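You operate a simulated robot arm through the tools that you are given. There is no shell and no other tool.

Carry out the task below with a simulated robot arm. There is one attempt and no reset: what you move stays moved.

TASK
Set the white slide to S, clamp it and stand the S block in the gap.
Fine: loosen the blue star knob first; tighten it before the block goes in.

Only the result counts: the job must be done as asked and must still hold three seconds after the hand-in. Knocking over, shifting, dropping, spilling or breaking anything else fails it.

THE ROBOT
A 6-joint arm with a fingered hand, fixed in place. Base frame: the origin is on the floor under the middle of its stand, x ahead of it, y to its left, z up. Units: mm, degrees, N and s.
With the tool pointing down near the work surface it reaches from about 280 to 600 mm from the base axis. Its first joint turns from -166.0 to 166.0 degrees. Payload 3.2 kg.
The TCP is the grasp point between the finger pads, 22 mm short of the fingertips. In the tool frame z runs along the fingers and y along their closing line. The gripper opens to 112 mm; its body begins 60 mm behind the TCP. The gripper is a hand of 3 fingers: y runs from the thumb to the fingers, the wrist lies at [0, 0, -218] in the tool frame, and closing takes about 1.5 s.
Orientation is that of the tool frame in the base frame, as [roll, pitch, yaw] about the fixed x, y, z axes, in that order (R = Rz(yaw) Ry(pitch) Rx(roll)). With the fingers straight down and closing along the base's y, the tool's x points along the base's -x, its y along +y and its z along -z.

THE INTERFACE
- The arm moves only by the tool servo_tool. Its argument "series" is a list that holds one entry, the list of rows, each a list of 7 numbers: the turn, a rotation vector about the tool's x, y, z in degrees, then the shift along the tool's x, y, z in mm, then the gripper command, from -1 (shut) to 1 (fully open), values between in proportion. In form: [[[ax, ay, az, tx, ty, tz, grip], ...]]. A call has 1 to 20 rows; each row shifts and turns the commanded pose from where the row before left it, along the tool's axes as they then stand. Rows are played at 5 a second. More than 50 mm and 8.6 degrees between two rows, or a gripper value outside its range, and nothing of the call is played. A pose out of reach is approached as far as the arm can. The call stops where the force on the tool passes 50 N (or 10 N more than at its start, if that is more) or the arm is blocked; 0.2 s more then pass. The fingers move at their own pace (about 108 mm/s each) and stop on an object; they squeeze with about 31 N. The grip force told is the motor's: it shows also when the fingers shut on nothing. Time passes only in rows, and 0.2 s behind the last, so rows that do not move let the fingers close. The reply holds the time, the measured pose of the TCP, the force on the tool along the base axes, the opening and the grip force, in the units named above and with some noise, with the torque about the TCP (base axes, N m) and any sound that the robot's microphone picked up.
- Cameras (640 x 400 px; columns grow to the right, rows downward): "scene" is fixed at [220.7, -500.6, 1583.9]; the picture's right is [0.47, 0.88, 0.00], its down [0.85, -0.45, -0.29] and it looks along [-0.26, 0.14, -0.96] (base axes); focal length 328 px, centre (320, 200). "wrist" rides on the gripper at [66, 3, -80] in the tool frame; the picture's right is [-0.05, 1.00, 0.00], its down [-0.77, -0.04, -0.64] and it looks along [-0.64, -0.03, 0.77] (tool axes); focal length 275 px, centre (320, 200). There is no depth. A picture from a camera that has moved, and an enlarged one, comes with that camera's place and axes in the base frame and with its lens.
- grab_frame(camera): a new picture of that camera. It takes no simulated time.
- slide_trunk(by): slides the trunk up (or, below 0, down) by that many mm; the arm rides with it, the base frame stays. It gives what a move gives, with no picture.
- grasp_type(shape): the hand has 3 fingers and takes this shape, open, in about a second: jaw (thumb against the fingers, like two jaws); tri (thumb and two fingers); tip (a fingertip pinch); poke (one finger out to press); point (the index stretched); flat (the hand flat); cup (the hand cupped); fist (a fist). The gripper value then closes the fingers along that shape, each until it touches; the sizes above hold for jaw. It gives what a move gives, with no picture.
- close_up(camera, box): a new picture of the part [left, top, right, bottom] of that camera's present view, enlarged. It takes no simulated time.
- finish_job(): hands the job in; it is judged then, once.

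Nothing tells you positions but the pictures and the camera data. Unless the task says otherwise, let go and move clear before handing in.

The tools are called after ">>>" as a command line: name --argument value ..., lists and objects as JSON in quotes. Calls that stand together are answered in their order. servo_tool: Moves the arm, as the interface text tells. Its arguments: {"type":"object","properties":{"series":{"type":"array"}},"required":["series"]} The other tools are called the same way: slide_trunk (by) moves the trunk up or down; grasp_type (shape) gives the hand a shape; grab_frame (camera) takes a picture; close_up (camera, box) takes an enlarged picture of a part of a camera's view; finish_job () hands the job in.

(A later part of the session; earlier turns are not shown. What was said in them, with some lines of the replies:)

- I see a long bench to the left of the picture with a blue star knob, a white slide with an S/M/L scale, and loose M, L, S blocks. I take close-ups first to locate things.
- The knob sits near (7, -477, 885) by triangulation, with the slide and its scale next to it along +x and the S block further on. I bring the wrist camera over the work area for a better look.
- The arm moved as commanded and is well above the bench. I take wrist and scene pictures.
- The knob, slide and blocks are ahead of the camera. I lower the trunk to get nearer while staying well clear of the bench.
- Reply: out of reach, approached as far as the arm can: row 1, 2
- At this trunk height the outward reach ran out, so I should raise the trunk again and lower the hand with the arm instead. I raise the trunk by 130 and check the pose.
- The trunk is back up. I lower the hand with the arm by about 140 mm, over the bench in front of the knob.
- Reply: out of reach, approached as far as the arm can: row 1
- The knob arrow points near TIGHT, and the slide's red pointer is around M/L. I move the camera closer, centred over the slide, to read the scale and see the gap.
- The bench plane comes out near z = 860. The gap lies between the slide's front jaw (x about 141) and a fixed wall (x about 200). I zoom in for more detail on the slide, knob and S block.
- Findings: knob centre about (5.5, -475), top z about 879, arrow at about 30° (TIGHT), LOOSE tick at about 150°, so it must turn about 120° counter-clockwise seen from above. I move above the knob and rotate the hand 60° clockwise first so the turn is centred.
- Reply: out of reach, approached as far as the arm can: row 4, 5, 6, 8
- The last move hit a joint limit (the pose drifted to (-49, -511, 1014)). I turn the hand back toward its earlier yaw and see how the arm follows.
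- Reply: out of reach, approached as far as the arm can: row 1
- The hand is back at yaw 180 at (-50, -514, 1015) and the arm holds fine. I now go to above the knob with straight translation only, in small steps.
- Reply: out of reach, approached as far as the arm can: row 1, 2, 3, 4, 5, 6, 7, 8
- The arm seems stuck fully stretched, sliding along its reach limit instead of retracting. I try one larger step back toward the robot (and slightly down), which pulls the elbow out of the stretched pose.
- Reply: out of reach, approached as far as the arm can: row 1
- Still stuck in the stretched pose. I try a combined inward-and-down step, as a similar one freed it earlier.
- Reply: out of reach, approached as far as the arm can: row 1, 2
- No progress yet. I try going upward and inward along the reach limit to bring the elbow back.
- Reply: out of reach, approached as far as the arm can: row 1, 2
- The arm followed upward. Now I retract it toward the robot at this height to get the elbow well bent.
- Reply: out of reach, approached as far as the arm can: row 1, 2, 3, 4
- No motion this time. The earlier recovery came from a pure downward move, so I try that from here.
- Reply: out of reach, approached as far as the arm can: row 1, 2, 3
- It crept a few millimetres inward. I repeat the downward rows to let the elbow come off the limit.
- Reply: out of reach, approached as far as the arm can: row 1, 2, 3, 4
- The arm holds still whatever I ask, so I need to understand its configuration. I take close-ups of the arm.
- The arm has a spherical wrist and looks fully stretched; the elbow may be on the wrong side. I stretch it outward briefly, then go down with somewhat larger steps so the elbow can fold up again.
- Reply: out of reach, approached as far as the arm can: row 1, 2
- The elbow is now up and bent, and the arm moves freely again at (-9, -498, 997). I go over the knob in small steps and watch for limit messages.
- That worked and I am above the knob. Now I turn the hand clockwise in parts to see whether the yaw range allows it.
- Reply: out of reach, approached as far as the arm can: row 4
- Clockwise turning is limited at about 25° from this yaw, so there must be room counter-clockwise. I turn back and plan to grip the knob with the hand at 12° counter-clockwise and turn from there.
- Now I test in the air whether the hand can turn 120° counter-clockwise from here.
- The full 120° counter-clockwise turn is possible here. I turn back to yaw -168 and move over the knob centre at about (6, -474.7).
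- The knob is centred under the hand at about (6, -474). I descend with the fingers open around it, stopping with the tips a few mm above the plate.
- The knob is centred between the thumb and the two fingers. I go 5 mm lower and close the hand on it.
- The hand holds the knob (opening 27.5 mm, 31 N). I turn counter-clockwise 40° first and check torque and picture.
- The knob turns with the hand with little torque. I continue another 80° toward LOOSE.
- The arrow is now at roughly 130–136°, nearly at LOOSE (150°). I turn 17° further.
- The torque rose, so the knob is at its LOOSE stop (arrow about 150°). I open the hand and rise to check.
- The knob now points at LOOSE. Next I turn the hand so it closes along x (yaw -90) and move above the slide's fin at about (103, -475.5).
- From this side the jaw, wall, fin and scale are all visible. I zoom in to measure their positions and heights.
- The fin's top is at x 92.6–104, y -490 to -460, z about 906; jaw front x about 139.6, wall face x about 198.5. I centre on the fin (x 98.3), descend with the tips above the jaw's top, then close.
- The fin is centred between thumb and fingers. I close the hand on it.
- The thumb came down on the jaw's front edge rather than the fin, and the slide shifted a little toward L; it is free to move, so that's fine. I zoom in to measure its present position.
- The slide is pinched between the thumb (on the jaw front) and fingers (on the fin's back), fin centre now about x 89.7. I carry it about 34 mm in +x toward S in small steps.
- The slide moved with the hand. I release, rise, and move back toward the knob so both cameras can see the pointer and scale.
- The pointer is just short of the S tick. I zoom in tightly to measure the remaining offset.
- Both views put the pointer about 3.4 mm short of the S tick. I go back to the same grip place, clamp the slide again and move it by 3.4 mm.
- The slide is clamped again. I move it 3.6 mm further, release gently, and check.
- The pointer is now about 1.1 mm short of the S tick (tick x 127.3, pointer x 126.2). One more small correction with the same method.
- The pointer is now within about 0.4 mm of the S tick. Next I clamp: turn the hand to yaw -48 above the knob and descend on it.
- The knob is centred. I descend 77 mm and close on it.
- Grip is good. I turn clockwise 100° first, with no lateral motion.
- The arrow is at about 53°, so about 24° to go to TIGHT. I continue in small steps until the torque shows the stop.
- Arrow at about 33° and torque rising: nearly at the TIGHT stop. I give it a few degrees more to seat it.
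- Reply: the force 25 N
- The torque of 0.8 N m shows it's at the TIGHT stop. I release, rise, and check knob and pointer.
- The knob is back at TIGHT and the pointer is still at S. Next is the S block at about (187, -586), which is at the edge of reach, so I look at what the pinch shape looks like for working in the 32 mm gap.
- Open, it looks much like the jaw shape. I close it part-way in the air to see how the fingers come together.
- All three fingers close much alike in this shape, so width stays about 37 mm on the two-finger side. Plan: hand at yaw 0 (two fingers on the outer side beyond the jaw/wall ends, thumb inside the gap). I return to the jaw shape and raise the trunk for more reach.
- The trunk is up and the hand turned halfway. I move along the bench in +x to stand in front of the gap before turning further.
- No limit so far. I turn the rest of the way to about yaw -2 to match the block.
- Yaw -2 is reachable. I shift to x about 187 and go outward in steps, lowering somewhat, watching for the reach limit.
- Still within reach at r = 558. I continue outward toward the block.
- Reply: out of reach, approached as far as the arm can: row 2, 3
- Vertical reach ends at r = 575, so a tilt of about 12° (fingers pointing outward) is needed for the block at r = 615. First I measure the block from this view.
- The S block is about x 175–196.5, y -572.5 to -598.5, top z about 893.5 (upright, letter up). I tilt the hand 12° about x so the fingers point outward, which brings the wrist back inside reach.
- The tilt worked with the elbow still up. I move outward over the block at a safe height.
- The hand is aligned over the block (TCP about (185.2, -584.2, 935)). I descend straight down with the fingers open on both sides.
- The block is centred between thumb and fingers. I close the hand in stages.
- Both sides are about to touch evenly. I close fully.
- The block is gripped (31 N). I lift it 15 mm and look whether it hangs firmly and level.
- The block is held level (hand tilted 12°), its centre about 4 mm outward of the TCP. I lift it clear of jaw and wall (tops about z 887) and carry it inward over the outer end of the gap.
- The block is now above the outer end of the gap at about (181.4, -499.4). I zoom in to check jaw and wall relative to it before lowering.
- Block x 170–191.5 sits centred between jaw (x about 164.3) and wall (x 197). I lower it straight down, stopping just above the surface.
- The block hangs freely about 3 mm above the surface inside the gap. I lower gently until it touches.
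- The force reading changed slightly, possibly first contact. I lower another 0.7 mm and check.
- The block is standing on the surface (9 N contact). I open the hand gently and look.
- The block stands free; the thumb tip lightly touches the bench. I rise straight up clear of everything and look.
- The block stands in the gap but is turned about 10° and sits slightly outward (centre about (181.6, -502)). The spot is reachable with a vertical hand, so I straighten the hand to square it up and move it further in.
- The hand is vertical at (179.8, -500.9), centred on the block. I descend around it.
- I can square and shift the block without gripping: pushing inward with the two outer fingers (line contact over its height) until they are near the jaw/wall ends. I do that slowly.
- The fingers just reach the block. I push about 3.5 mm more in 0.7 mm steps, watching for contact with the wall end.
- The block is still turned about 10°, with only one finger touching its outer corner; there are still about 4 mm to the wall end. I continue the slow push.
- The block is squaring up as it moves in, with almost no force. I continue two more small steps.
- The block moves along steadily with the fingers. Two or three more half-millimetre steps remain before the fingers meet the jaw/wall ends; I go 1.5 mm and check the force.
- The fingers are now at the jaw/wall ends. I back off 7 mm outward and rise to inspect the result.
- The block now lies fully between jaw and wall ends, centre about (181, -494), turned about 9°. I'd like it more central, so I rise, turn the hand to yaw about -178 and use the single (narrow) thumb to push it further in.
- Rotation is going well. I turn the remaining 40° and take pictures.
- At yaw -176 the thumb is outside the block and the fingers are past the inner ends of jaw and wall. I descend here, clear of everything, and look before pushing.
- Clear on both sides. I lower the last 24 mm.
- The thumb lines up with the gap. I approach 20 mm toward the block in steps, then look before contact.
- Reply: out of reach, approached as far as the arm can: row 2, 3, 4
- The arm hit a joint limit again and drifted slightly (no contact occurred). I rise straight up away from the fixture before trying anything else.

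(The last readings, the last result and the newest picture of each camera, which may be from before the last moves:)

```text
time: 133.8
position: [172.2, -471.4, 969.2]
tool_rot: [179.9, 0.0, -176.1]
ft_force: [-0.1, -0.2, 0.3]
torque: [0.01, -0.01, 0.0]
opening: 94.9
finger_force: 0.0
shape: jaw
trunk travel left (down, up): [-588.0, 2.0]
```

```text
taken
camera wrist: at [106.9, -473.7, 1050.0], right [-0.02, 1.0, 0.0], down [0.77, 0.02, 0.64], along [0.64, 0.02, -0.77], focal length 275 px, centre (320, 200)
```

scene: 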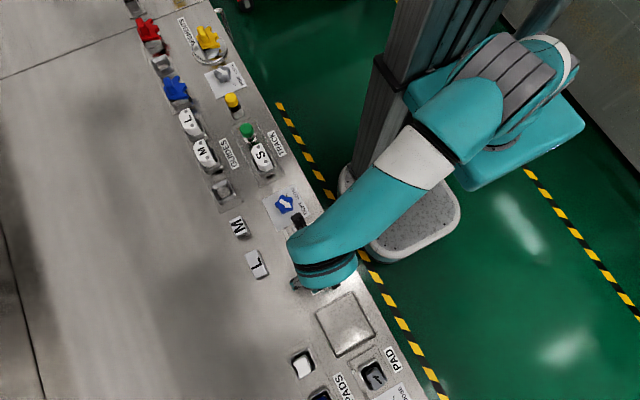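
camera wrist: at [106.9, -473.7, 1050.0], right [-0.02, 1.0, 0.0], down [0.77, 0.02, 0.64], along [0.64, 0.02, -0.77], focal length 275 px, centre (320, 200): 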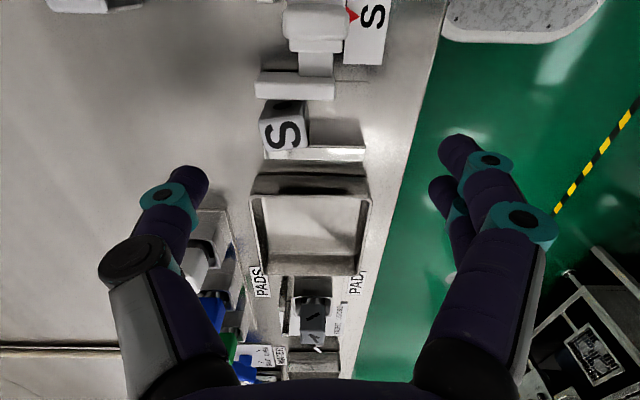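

The block is untouched and standing. The thumb approach runs into joint limits, so instead I'll try the one-finger shape: I turn to a comfortable yaw of -90 at a safe height and look at "point".

>>> servo_tool --series '[[[0, 0, 0, 0, 0, -20, 0.7], [0, 0, 0, 0, 0, -20, 0.7], [0, 0, -8, 0, 0, 0, 0.7], [0, 0, -8, 0, 0, 0, 0.7], [0, 0, -8, 0, 0, 0, 0.7], [0, 0, -8, 0, 0, 0, 0.7], [0, 0, -8, 0, 0, 0, 0.7], [0, 0, -8, 0, 0, 0, 0.7], [0, 0, -8, 0, 0, 0, 0.7], [0, 0, -8, 0, 0, 0, 0.7], [0, 0, -8, 0, 0, 0, 0.7], [0, 0, -8, 0, 0, 0, 0.7], [0, 0, -6, 0, 0, 0, 0.7], [0, 0, 0, 0, 0, 0, 0.7]]]'

>>> grasp_type --shape "point"

>>> grab_frame --camera "wrist"

>>> close_up --camera "scene" --box '[250, 180, 390, 320]'

```text
time: 136.8
position: [173.1, -470.6, 1009.3]
tool_rot: [-180.0, 0.0, -89.9]
ft_force: [0.4, 0.9, 0.4]
torque: [-0.04, 0.03, 0.02]
opening: 94.9
finger_force: 0.1
shape: jaw
trunk travel left (down, up): [-588.0, 2.0]
```

```text
time: 137.7
position: [173.8, -472.7, 1008.5]
tool_rot: [-180.0, 0.0, -89.9]
ft_force: [-0.4, -0.9, 0.4]
torque: [0.02, 0.04, -0.01]
opening: 0.0
finger_force: 0.0
shape: point
trunk travel left (down, up): [-588.0, 2.0]
```

```text
taken
camera wrist: at [170.4, -538.1, 1089.6], right [-1.0, 0.05, 0.0], down [0.04, 0.77, 0.64], along [0.03, 0.64, -0.77], focal length 275 px, centre (320, 200)
```

wrist: 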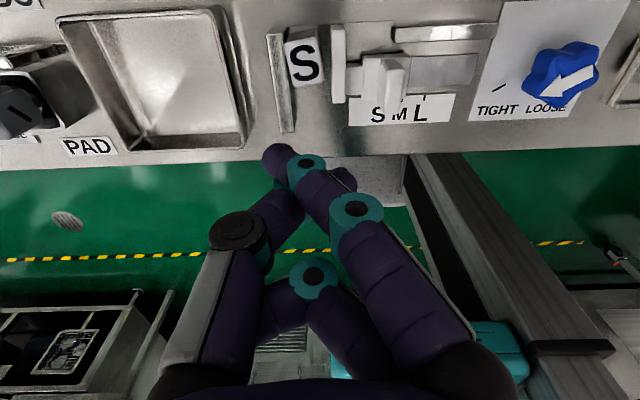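

```text
2.86 times, centred on (320, 250) of scene
camera zoom: at [220.7, -500.6, 1583.9], right [0.47, 0.88, 0.0], down [0.85, -0.45, -0.29], along [-0.26, 0.14, -0.96], focal length 937 px, centre (320, 57)
```

zoom: 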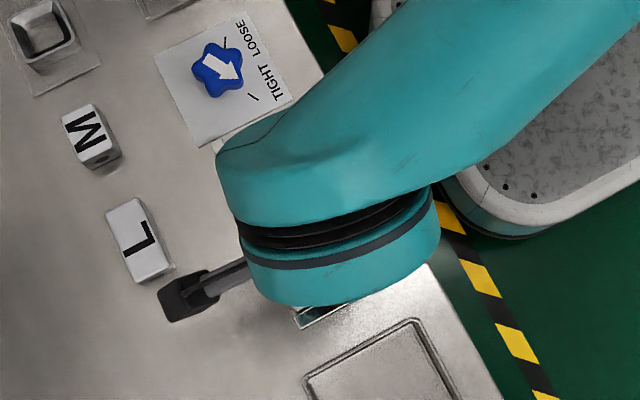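

This view shows the gap with the block nicely from the outer side. I zoom on the block and on the pointing finger.

>>> close_up --camera "wrist" --box '[240, 0, 440, 140]'

>>> close_up --camera "wrist" --box '[180, 120, 460, 320]'

```text
2.86 times, centred on (340, 70) of wrist
camera zoom: at [170.4, -538.1, 1089.6], right [-1.0, 0.05, 0.0], down [0.04, 0.77, 0.64], along [0.03, 0.64, -0.77], focal length 786 px, centre (263, 571)
```

zoom: 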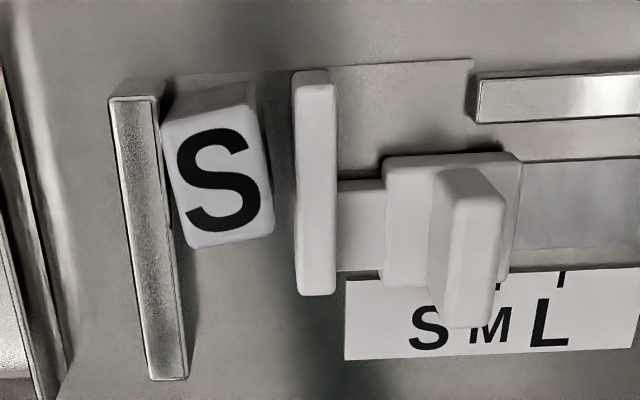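

```text
2.00 times, centred on (320, 220) of wrist
camera zoom: at [170.4, -538.1, 1089.6], right [-1.0, 0.05, 0.0], down [0.04, 0.77, 0.64], along [0.03, 0.64, -0.77], focal length 551 px, centre (320, 160)
```

zoom: 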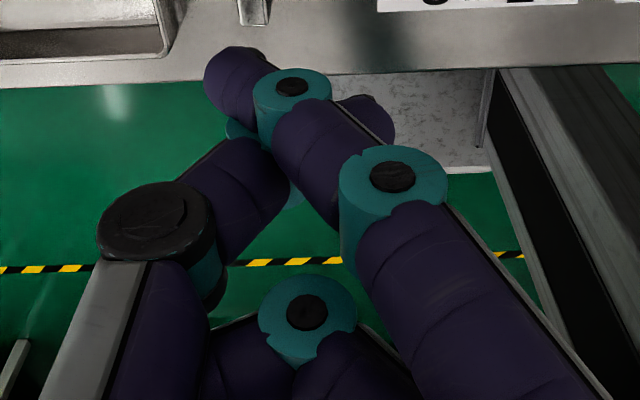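

The gap measures about 31 mm, with the block standing inside it, clear of both faces. The pointing finger leans across, so I check the "poke" shape too.

>>> grasp_type --shape "poke"

>>> close_up --camera "wrist" --box '[120, 100, 520, 400]'

```text
time: 138.6
position: [172.8, -471.1, 1008.6]
tool_rot: [-180.0, -0.1, -90.0]
ft_force: [0.1, 0.2, -0.2]
torque: [0.0, -0.01, -0.02]
opening: 0.0
finger_force: 0.0
shape: poke
trunk travel left (down, up): [-588.0, 2.0]
```

```text
1.33 times, centred on (320, 250) of wrist
camera zoom: at [170.4, -538.1, 1089.5], right [-1.0, 0.05, 0.0], down [0.04, 0.77, 0.64], along [0.03, 0.64, -0.77], focal length 367 px, centre (320, 133)
```

zoom: 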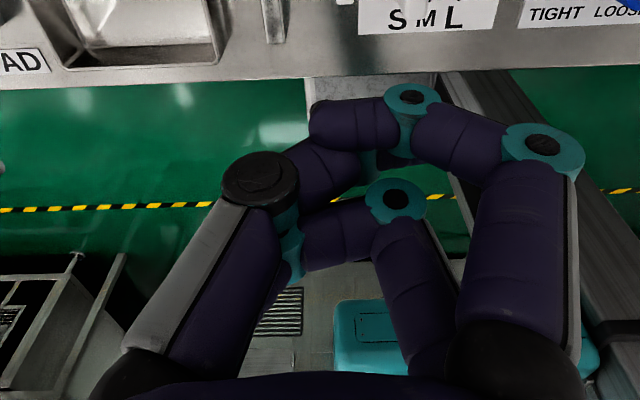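

"poke" is no better. I go back to the jaw shape and use the thumb at yaw -135, which keeps the fingers over free bench and the joints mid-range. First I rotate and position at a safe height.

>>> grasp_type --shape "jaw"

>>> servo_tool --series '[[[0, 0, 7.5, 0, 0, 0, 0.7], [0, 0, 7.5, 0, 0, 0, 0.7], [0, 0, 7.5, 0, 0, 0, 0.7], [0, 0, 7.5, 0, 0, 0, 0.7], [0, 0, 7.5, 0, 0, 0, 0.7], [0, 0, 7.5, 0, 0, 0, 0.7], [0, 0, 0, 13.6, 5.5, 0, 0.7], [0, 0, 0, 13.7, 5.5, 0, 0.7], [0, 0, 0, 0, 0, 20, 0.7], [0, 0, 0, 0, 0, 20, 0.7], [0, 0, 0, 0, 0, 0, 0.7]]]'

>>> grab_frame --camera "wrist"

```text
time: 139.5
position: [174.1, -471.1, 1009.0]
tool_rot: [180.0, -0.1, -90.0]
ft_force: [0.5, 0.0, -0.2]
torque: [0.02, -0.02, -0.02]
opening: 16.1
finger_force: 0.1
shape: jaw
trunk travel left (down, up): [-588.0, 2.0]
```

```text
time: 141.9
position: [146.2, -484.1, 967.8]
tool_rot: [-180.0, 0.1, -135.0]
ft_force: [0.2, 0.3, -0.9]
torque: [0.02, 0.02, -0.02]
opening: 95.1
finger_force: 0.0
shape: jaw
trunk travel left (down, up): [-588.0, 2.0]
```

```text
taken
camera wrist: at [97.1, -528.1, 1049.3], right [-0.67, 0.74, 0.0], down [0.57, 0.52, 0.64], along [0.47, 0.43, -0.77], focal length 275 px, centre (320, 200)
```

wrist: 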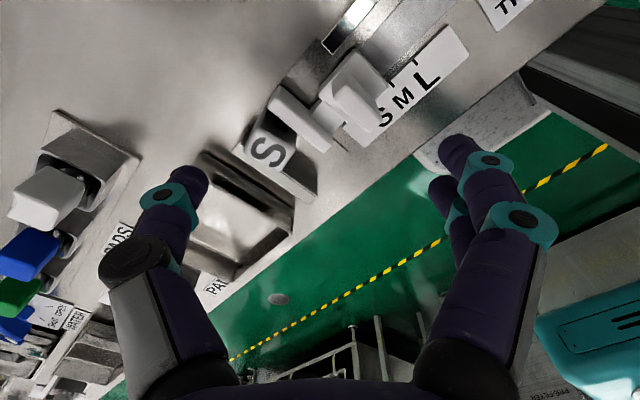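

Thumb position checks out at about (181, -524), fingers over free space near the scale. I descend 76 mm here and look.

>>> servo_tool --series '[[[0, 0, 0, 0, 0, 20, 0.7], [0, 0, 0, 0, 0, 20, 0.7], [0, 0, 0, 0, 0, 20, 0.7], [0, 0, 0, 0, 0, 16, 0.7], [0, 0, 0, 0, 0, 0, 0.7]]]'

>>> grab_frame --camera "wrist"

>>> close_up --camera "wrist" --box '[120, 50, 420, 260]'

```text
time: 143.1
position: [147.2, -482.8, 892.1]
tool_rot: [-179.9, 0.1, -135.0]
ft_force: [0.5, 0.2, 0.0]
torque: [-0.01, -0.01, 0.0]
opening: 94.9
finger_force: 0.2
shape: jaw
trunk travel left (down, up): [-588.0, 2.0]
```

```text
taken
camera wrist: at [97.4, -528.0, 972.8], right [-0.67, 0.74, 0.0], down [0.57, 0.52, 0.64], along [0.47, 0.43, -0.77], focal length 275 px, centre (320, 200)
```

wrist: 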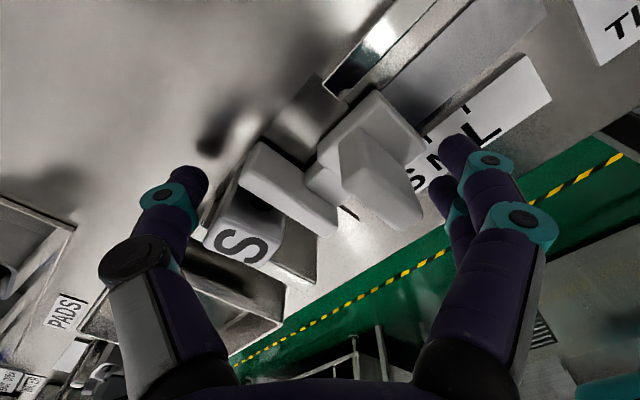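

```text
1.90 times, centred on (270, 155) of wrist
camera zoom: at [97.4, -528.0, 972.8], right [-0.67, 0.74, 0.0], down [0.57, 0.52, 0.64], along [0.47, 0.43, -0.77], focal length 524 px, centre (415, 286)
```

zoom: 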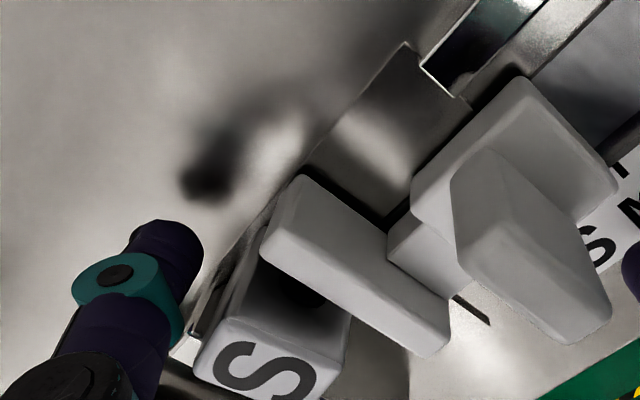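

The thumb is down at the outer side with no contact. I approach 9 mm in +y, checking for limits.

>>> servo_tool --series '[[[0, 0, 0, -2.12, 2.12, 0, 0.7], [0, 0, 0, -2.12, 2.12, 0, 0.7], [0, 0, 0, -2.12, 2.12, 0, 0.7], [0, 0, 0, 0, 0, 0, 0.7]]]'

>>> close_up --camera "wrist" --box '[120, 80, 360, 290]'

```text
time: 144.1
position: [146.1, -474.0, 892.5]
tool_rot: [180.0, -0.1, -135.0]
ft_force: [-0.5, -1.0, -0.3]
torque: [-0.03, -0.04, -0.01]
opening: 95.1
finger_force: 0.1
shape: jaw
trunk travel left (down, up): [-588.0, 2.0]
```

```text
1.90 times, centred on (240, 185) of wrist
camera zoom: at [97.1, -519.0, 973.4], right [-0.67, 0.74, 0.0], down [0.57, 0.52, 0.64], along [0.47, 0.43, -0.77], focal length 524 px, centre (472, 229)
```

zoom: 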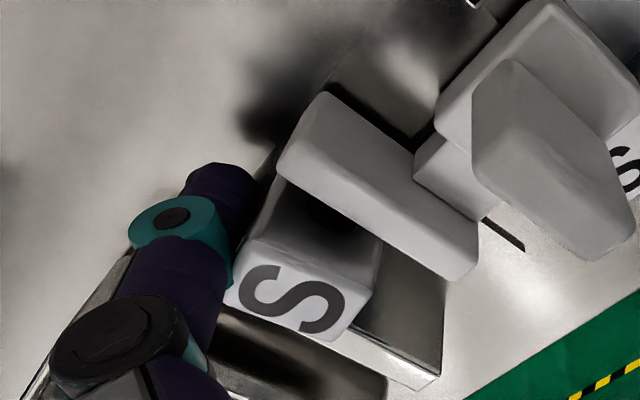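

No limit problem at this yaw. I continue with 1 mm steps to make contact and start pushing.

>>> servo_tool --series '[[[0, 0, 0, -0.71, 0.71, 0, 0.7], [0, 0, 0, -0.71, 0.71, 0, 0.7], [0, 0, 0, -0.71, 0.71, 0, 0.7], [0, 0, 0, -0.71, 0.71, 0, 0.7], [0, 0, 0, 0, 0, 0, 0.7]]]'

>>> close_up --camera "wrist" --box '[120, 80, 360, 290]'

```text
time: 145.3
position: [145.1, -469.6, 892.3]
tool_rot: [179.9, 0.1, -135.0]
ft_force: [0.8, -1.3, 0.8]
torque: [0.02, 0.04, -0.01]
opening: 95.1
finger_force: 0.1
shape: jaw
trunk travel left (down, up): [-588.0, 2.0]
```

```text
1.90 times, centred on (240, 185) of wrist
camera zoom: at [96.9, -515.1, 973.3], right [-0.67, 0.74, 0.0], down [0.57, 0.52, 0.64], along [0.47, 0.43, -0.77], focal length 524 px, centre (472, 229)
```

zoom: 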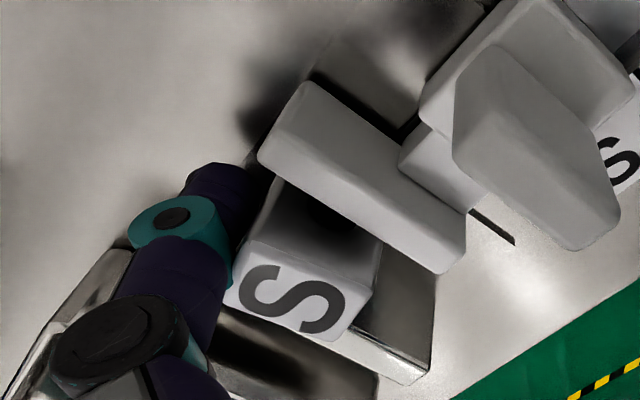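

The block slid in smoothly (centre now about y -487) but is still turned about 10°. I back off 2 mm, shift the thumb 3 mm toward the jaw, and push 6 mm so it turns back square.

>>> servo_tool --series '[[[0, 0, 0, 1.41, -1.41, 0, 0.7], [0, 0, 0, 2.12, 2.12, 0, 0.7], [0, 0, 0, -0.71, 0.71, 0, 0.7], [0, 0, 0, -0.71, 0.71, 0, 0.7], [0, 0, 0, -0.71, 0.71, 0, 0.7], [0, 0, 0, -0.71, 0.71, 0, 0.7], [0, 0, 0, -0.71, 0.71, 0, 0.7], [0, 0, 0, 0, 0, 0, 0.7]]]'

>>> close_up --camera "wrist" --box '[120, 80, 360, 290]'

```text
time: 147.1
position: [142.8, -467.9, 892.4]
tool_rot: [180.0, -0.1, -135.1]
ft_force: [-0.5, -0.3, 0.1]
torque: [-0.01, -0.01, -0.02]
opening: 95.2
finger_force: 0.1
shape: jaw
trunk travel left (down, up): [-588.0, 2.0]
```

```text
1.90 times, centred on (240, 185) of wrist
camera zoom: at [94.2, -512.1, 973.5], right [-0.67, 0.74, 0.0], down [0.57, 0.52, 0.64], along [0.47, 0.43, -0.77], focal length 524 px, centre (472, 229)
```

zoom: 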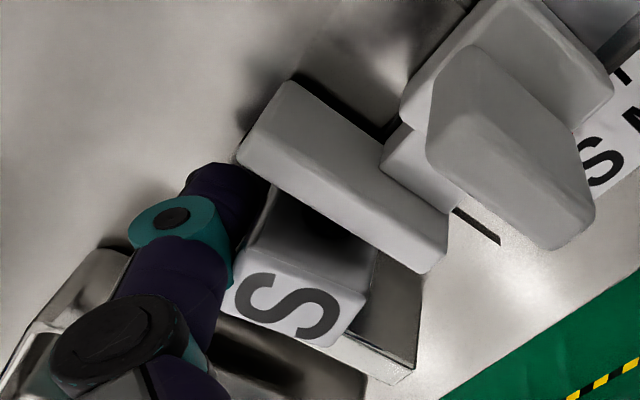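

The block is now at about y -483.5, still turned roughly 8–10°. One more gentle correction: back off, shift the thumb 3.5 mm further toward the jaw side, and push about 3 mm on that corner.

>>> servo_tool --series '[[[0, 0, 0, 1.41, -1.41, 0, 0.7], [0, 0, 0, 2.47, 2.47, 0, 0.7], [0, 0, 0, -0.71, 0.71, 0, 0.7], [0, 0, 0, -0.71, 0.71, 0, 0.7], [0, 0, 0, -0.71, 0.71, 0, 0.7], [0, 0, 0, -0.71, 0.71, 0, 0.7], [0, 0, 0, -0.5, 0.5, 0, 0.7], [0, 0, 0, 0, 0, 0, 0.7]]]'

>>> close_up --camera "wrist" --box '[120, 80, 360, 290]'

```text
time: 148.9
position: [139.8, -464.1, 891.5]
tool_rot: [179.9, 0.0, -135.0]
ft_force: [-0.6, -0.1, 0.1]
torque: [0.03, 0.0, 0.02]
opening: 95.2
finger_force: 0.1
shape: jaw
trunk travel left (down, up): [-588.0, 2.0]
```

```text
1.90 times, centred on (240, 185) of wrist
camera zoom: at [90.9, -509.2, 973.4], right [-0.67, 0.74, 0.0], down [0.57, 0.52, 0.64], along [0.47, 0.43, -0.77], focal length 524 px, centre (472, 229)
```

zoom: 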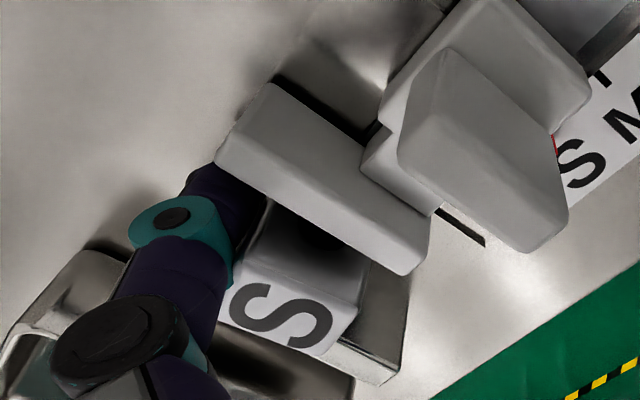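

The block is now at about y -480, well within both jaw and wall. I back off and rise to inspect it from above.

>>> servo_tool --series '[[[0, 0, 0, 2.1, -2.1, 0, 0.7], [0, 0, 0, 2.8, -2.8, 0, 0.7], [0, 0, 0, 0, 0, -10, 0.7], [0, 0, 0, 0, 0, -20, 0.7], [0, 0, 0, 0, 0, -20, 0.7], [0, 0, 0, 0, 0, -20, 0.7], [0, 0, 0, 0, 0, -20, 0.7], [0, 0, 0, 0, 0, -20, 0.7], [0, 0, -7.5, 0, 0, 0, 0.7], [0, 0, -7.5, 0, 0, 0, 0.7], [0, 0, -7.5, 0, 0, 0, 0.7], [0, 0, -7.5, 0, 0, 0, 0.7], [0, 0, -7.5, 0, 0, 0, 0.7], [0, 0, -7.5, 0, 0, 0, 0.7], [0, 0, 0, 0, 0, 0, 0.7]]]'

>>> grab_frame --camera "wrist"

>>> close_up --camera "wrist" --box '[180, 0, 380, 140]'

```text
time: 152.1
position: [140.7, -470.8, 1002.5]
tool_rot: [180.0, 0.0, -89.9]
ft_force: [-0.2, 0.0, -0.7]
torque: [-0.01, -0.02, 0.01]
opening: 94.9
finger_force: 0.1
shape: jaw
trunk travel left (down, up): [-588.0, 2.0]
```

```text
taken
camera wrist: at [136.9, -538.3, 1083.3], right [-1.0, 0.04, 0.0], down [0.03, 0.77, 0.64], along [0.03, 0.64, -0.77], focal length 275 px, centre (320, 200)
```

wrist: 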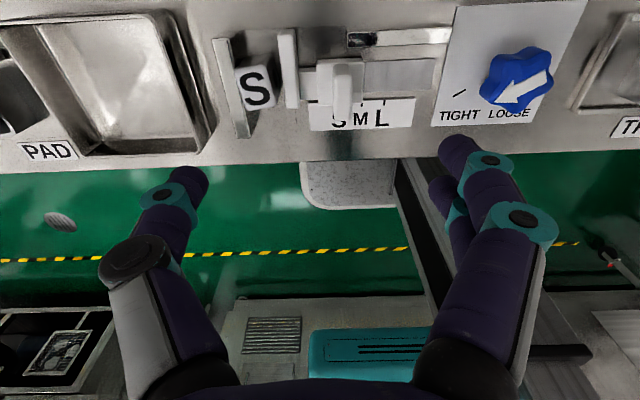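

```text
2.86 times, centred on (280, 70) of wrist
camera zoom: at [136.9, -538.3, 1083.3], right [-1.0, 0.04, 0.0], down [0.03, 0.77, 0.64], along [0.03, 0.64, -0.77], focal length 786 px, centre (434, 571)
```

zoom: 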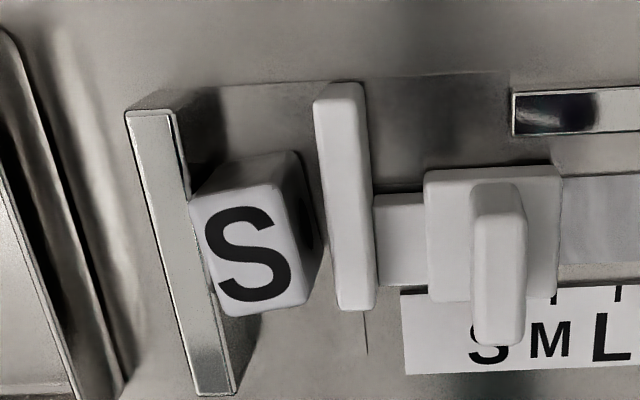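

The block now stands in the gap, centre about (182, -481), only about 6° off square, touching neither face. I move the arm well clear and make a final check of pointer, knob and surroundings.

>>> servo_tool --series '[[[0, 0, 0, 0, 0, -20, 0.7], [0, 0, 0, 0, 0, -20, 0.7], [0, 0, 0, -15, 15, -10, 0.7], [0, 0, 0, -15, 15, -10, 0.7], [0, 0, 0, -15, 15, 0, 0.7], [0, 0, 0, -15, 15, 0, 0.7], [0, 0, 0, -15, 15, 0, 0.7], [0, 0, 0, -15, 15, 0, 0.7], [0, 0, 0, 0, 0, 0, 0.7]]]'

>>> grab_frame --camera "scene"

>>> close_up --camera "scene" --box '[306, 234, 326, 254]'

>>> close_up --camera "scene" --box '[280, 220, 350, 290]'

>>> close_up --camera "scene" --box '[260, 180, 310, 230]'

```text
time: 154.1
position: [50.3, -381.2, 1062.9]
tool_rot: [180.0, -0.1, -90.1]
ft_force: [-0.2, -0.7, -0.9]
torque: [0.01, 0.02, -0.02]
opening: 95.0
finger_force: 0.1
shape: jaw
trunk travel left (down, up): [-588.0, 2.0]
```

```text
taken
```

scene: 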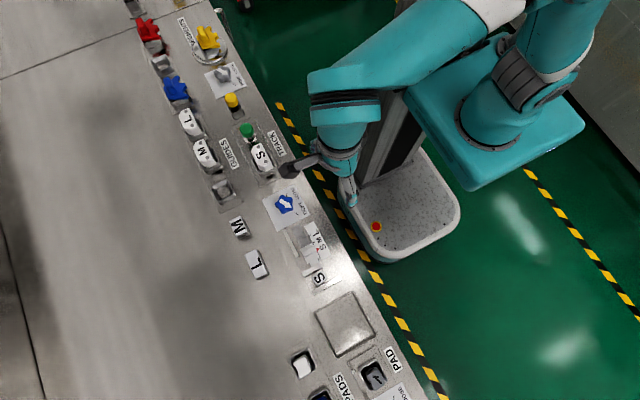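

```text
16.00 times, centred on (316, 244) of scene
camera zoom: at [220.7, -500.6, 1583.9], right [0.47, 0.88, 0.0], down [0.85, -0.45, -0.29], along [-0.26, 0.14, -0.96], focal length 5248 px, centre (384, -504)
```

zoom: 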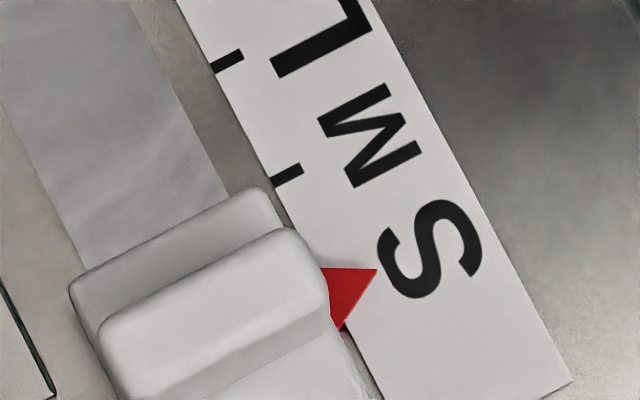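

```text
5.71 times, centred on (315, 255) of scene
camera zoom: at [220.7, -500.6, 1583.9], right [0.47, 0.88, 0.0], down [0.85, -0.45, -0.29], along [-0.26, 0.14, -0.96], focal length 1874 px, centre (349, -114)
```

zoom: 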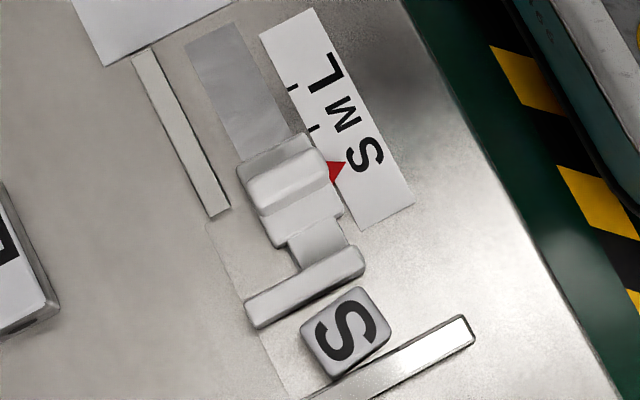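

```text
8.00 times, centred on (285, 205) of scene
camera zoom: at [220.7, -500.6, 1583.9], right [0.47, 0.88, 0.0], down [0.85, -0.45, -0.29], along [-0.26, 0.14, -0.96], focal length 2624 px, centre (600, 160)
```

zoom: 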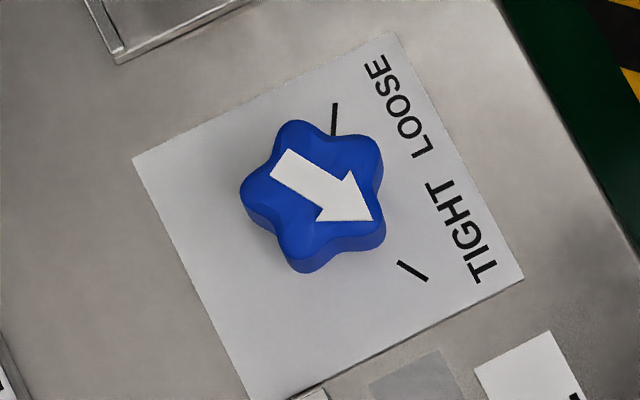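

The pointer is still on S and the knob is at TIGHT. The S block stands upright between jaw and wall, the other parts are where they were, and the arm is clear, so I hand the job in.

>>> finish_job

```text
The job is handed in.
```

The job is handed in. The white slide is set to S and clamped, and the S block is standing in the gap; the judge's verdict has not come back.

- **Slide:** I loosened the blue star knob to its LOOSE stop, then moved the slide until its pointer was about 0.4 mm short of the S tick. After I tightened the knob and placed the block, the pointer had not moved.
- **Knob:** It is back at its TIGHT stop, reached with about 0.8 N m, and was tightened before the block went in.
- **Block:** It stands upright between the jaw and the fixed wall, letter up. It is turned about 6° from square and sits about 2 mm from the wall and 5 mm from the jaw. After setting it down I pushed it further in by about 20 mm, because it had landed near the outer end of the gap.
- **Surroundings:** In the final pictures the M and L blocks and the other parts I could see were where they started. The hand is open and well clear of the bench fixture.
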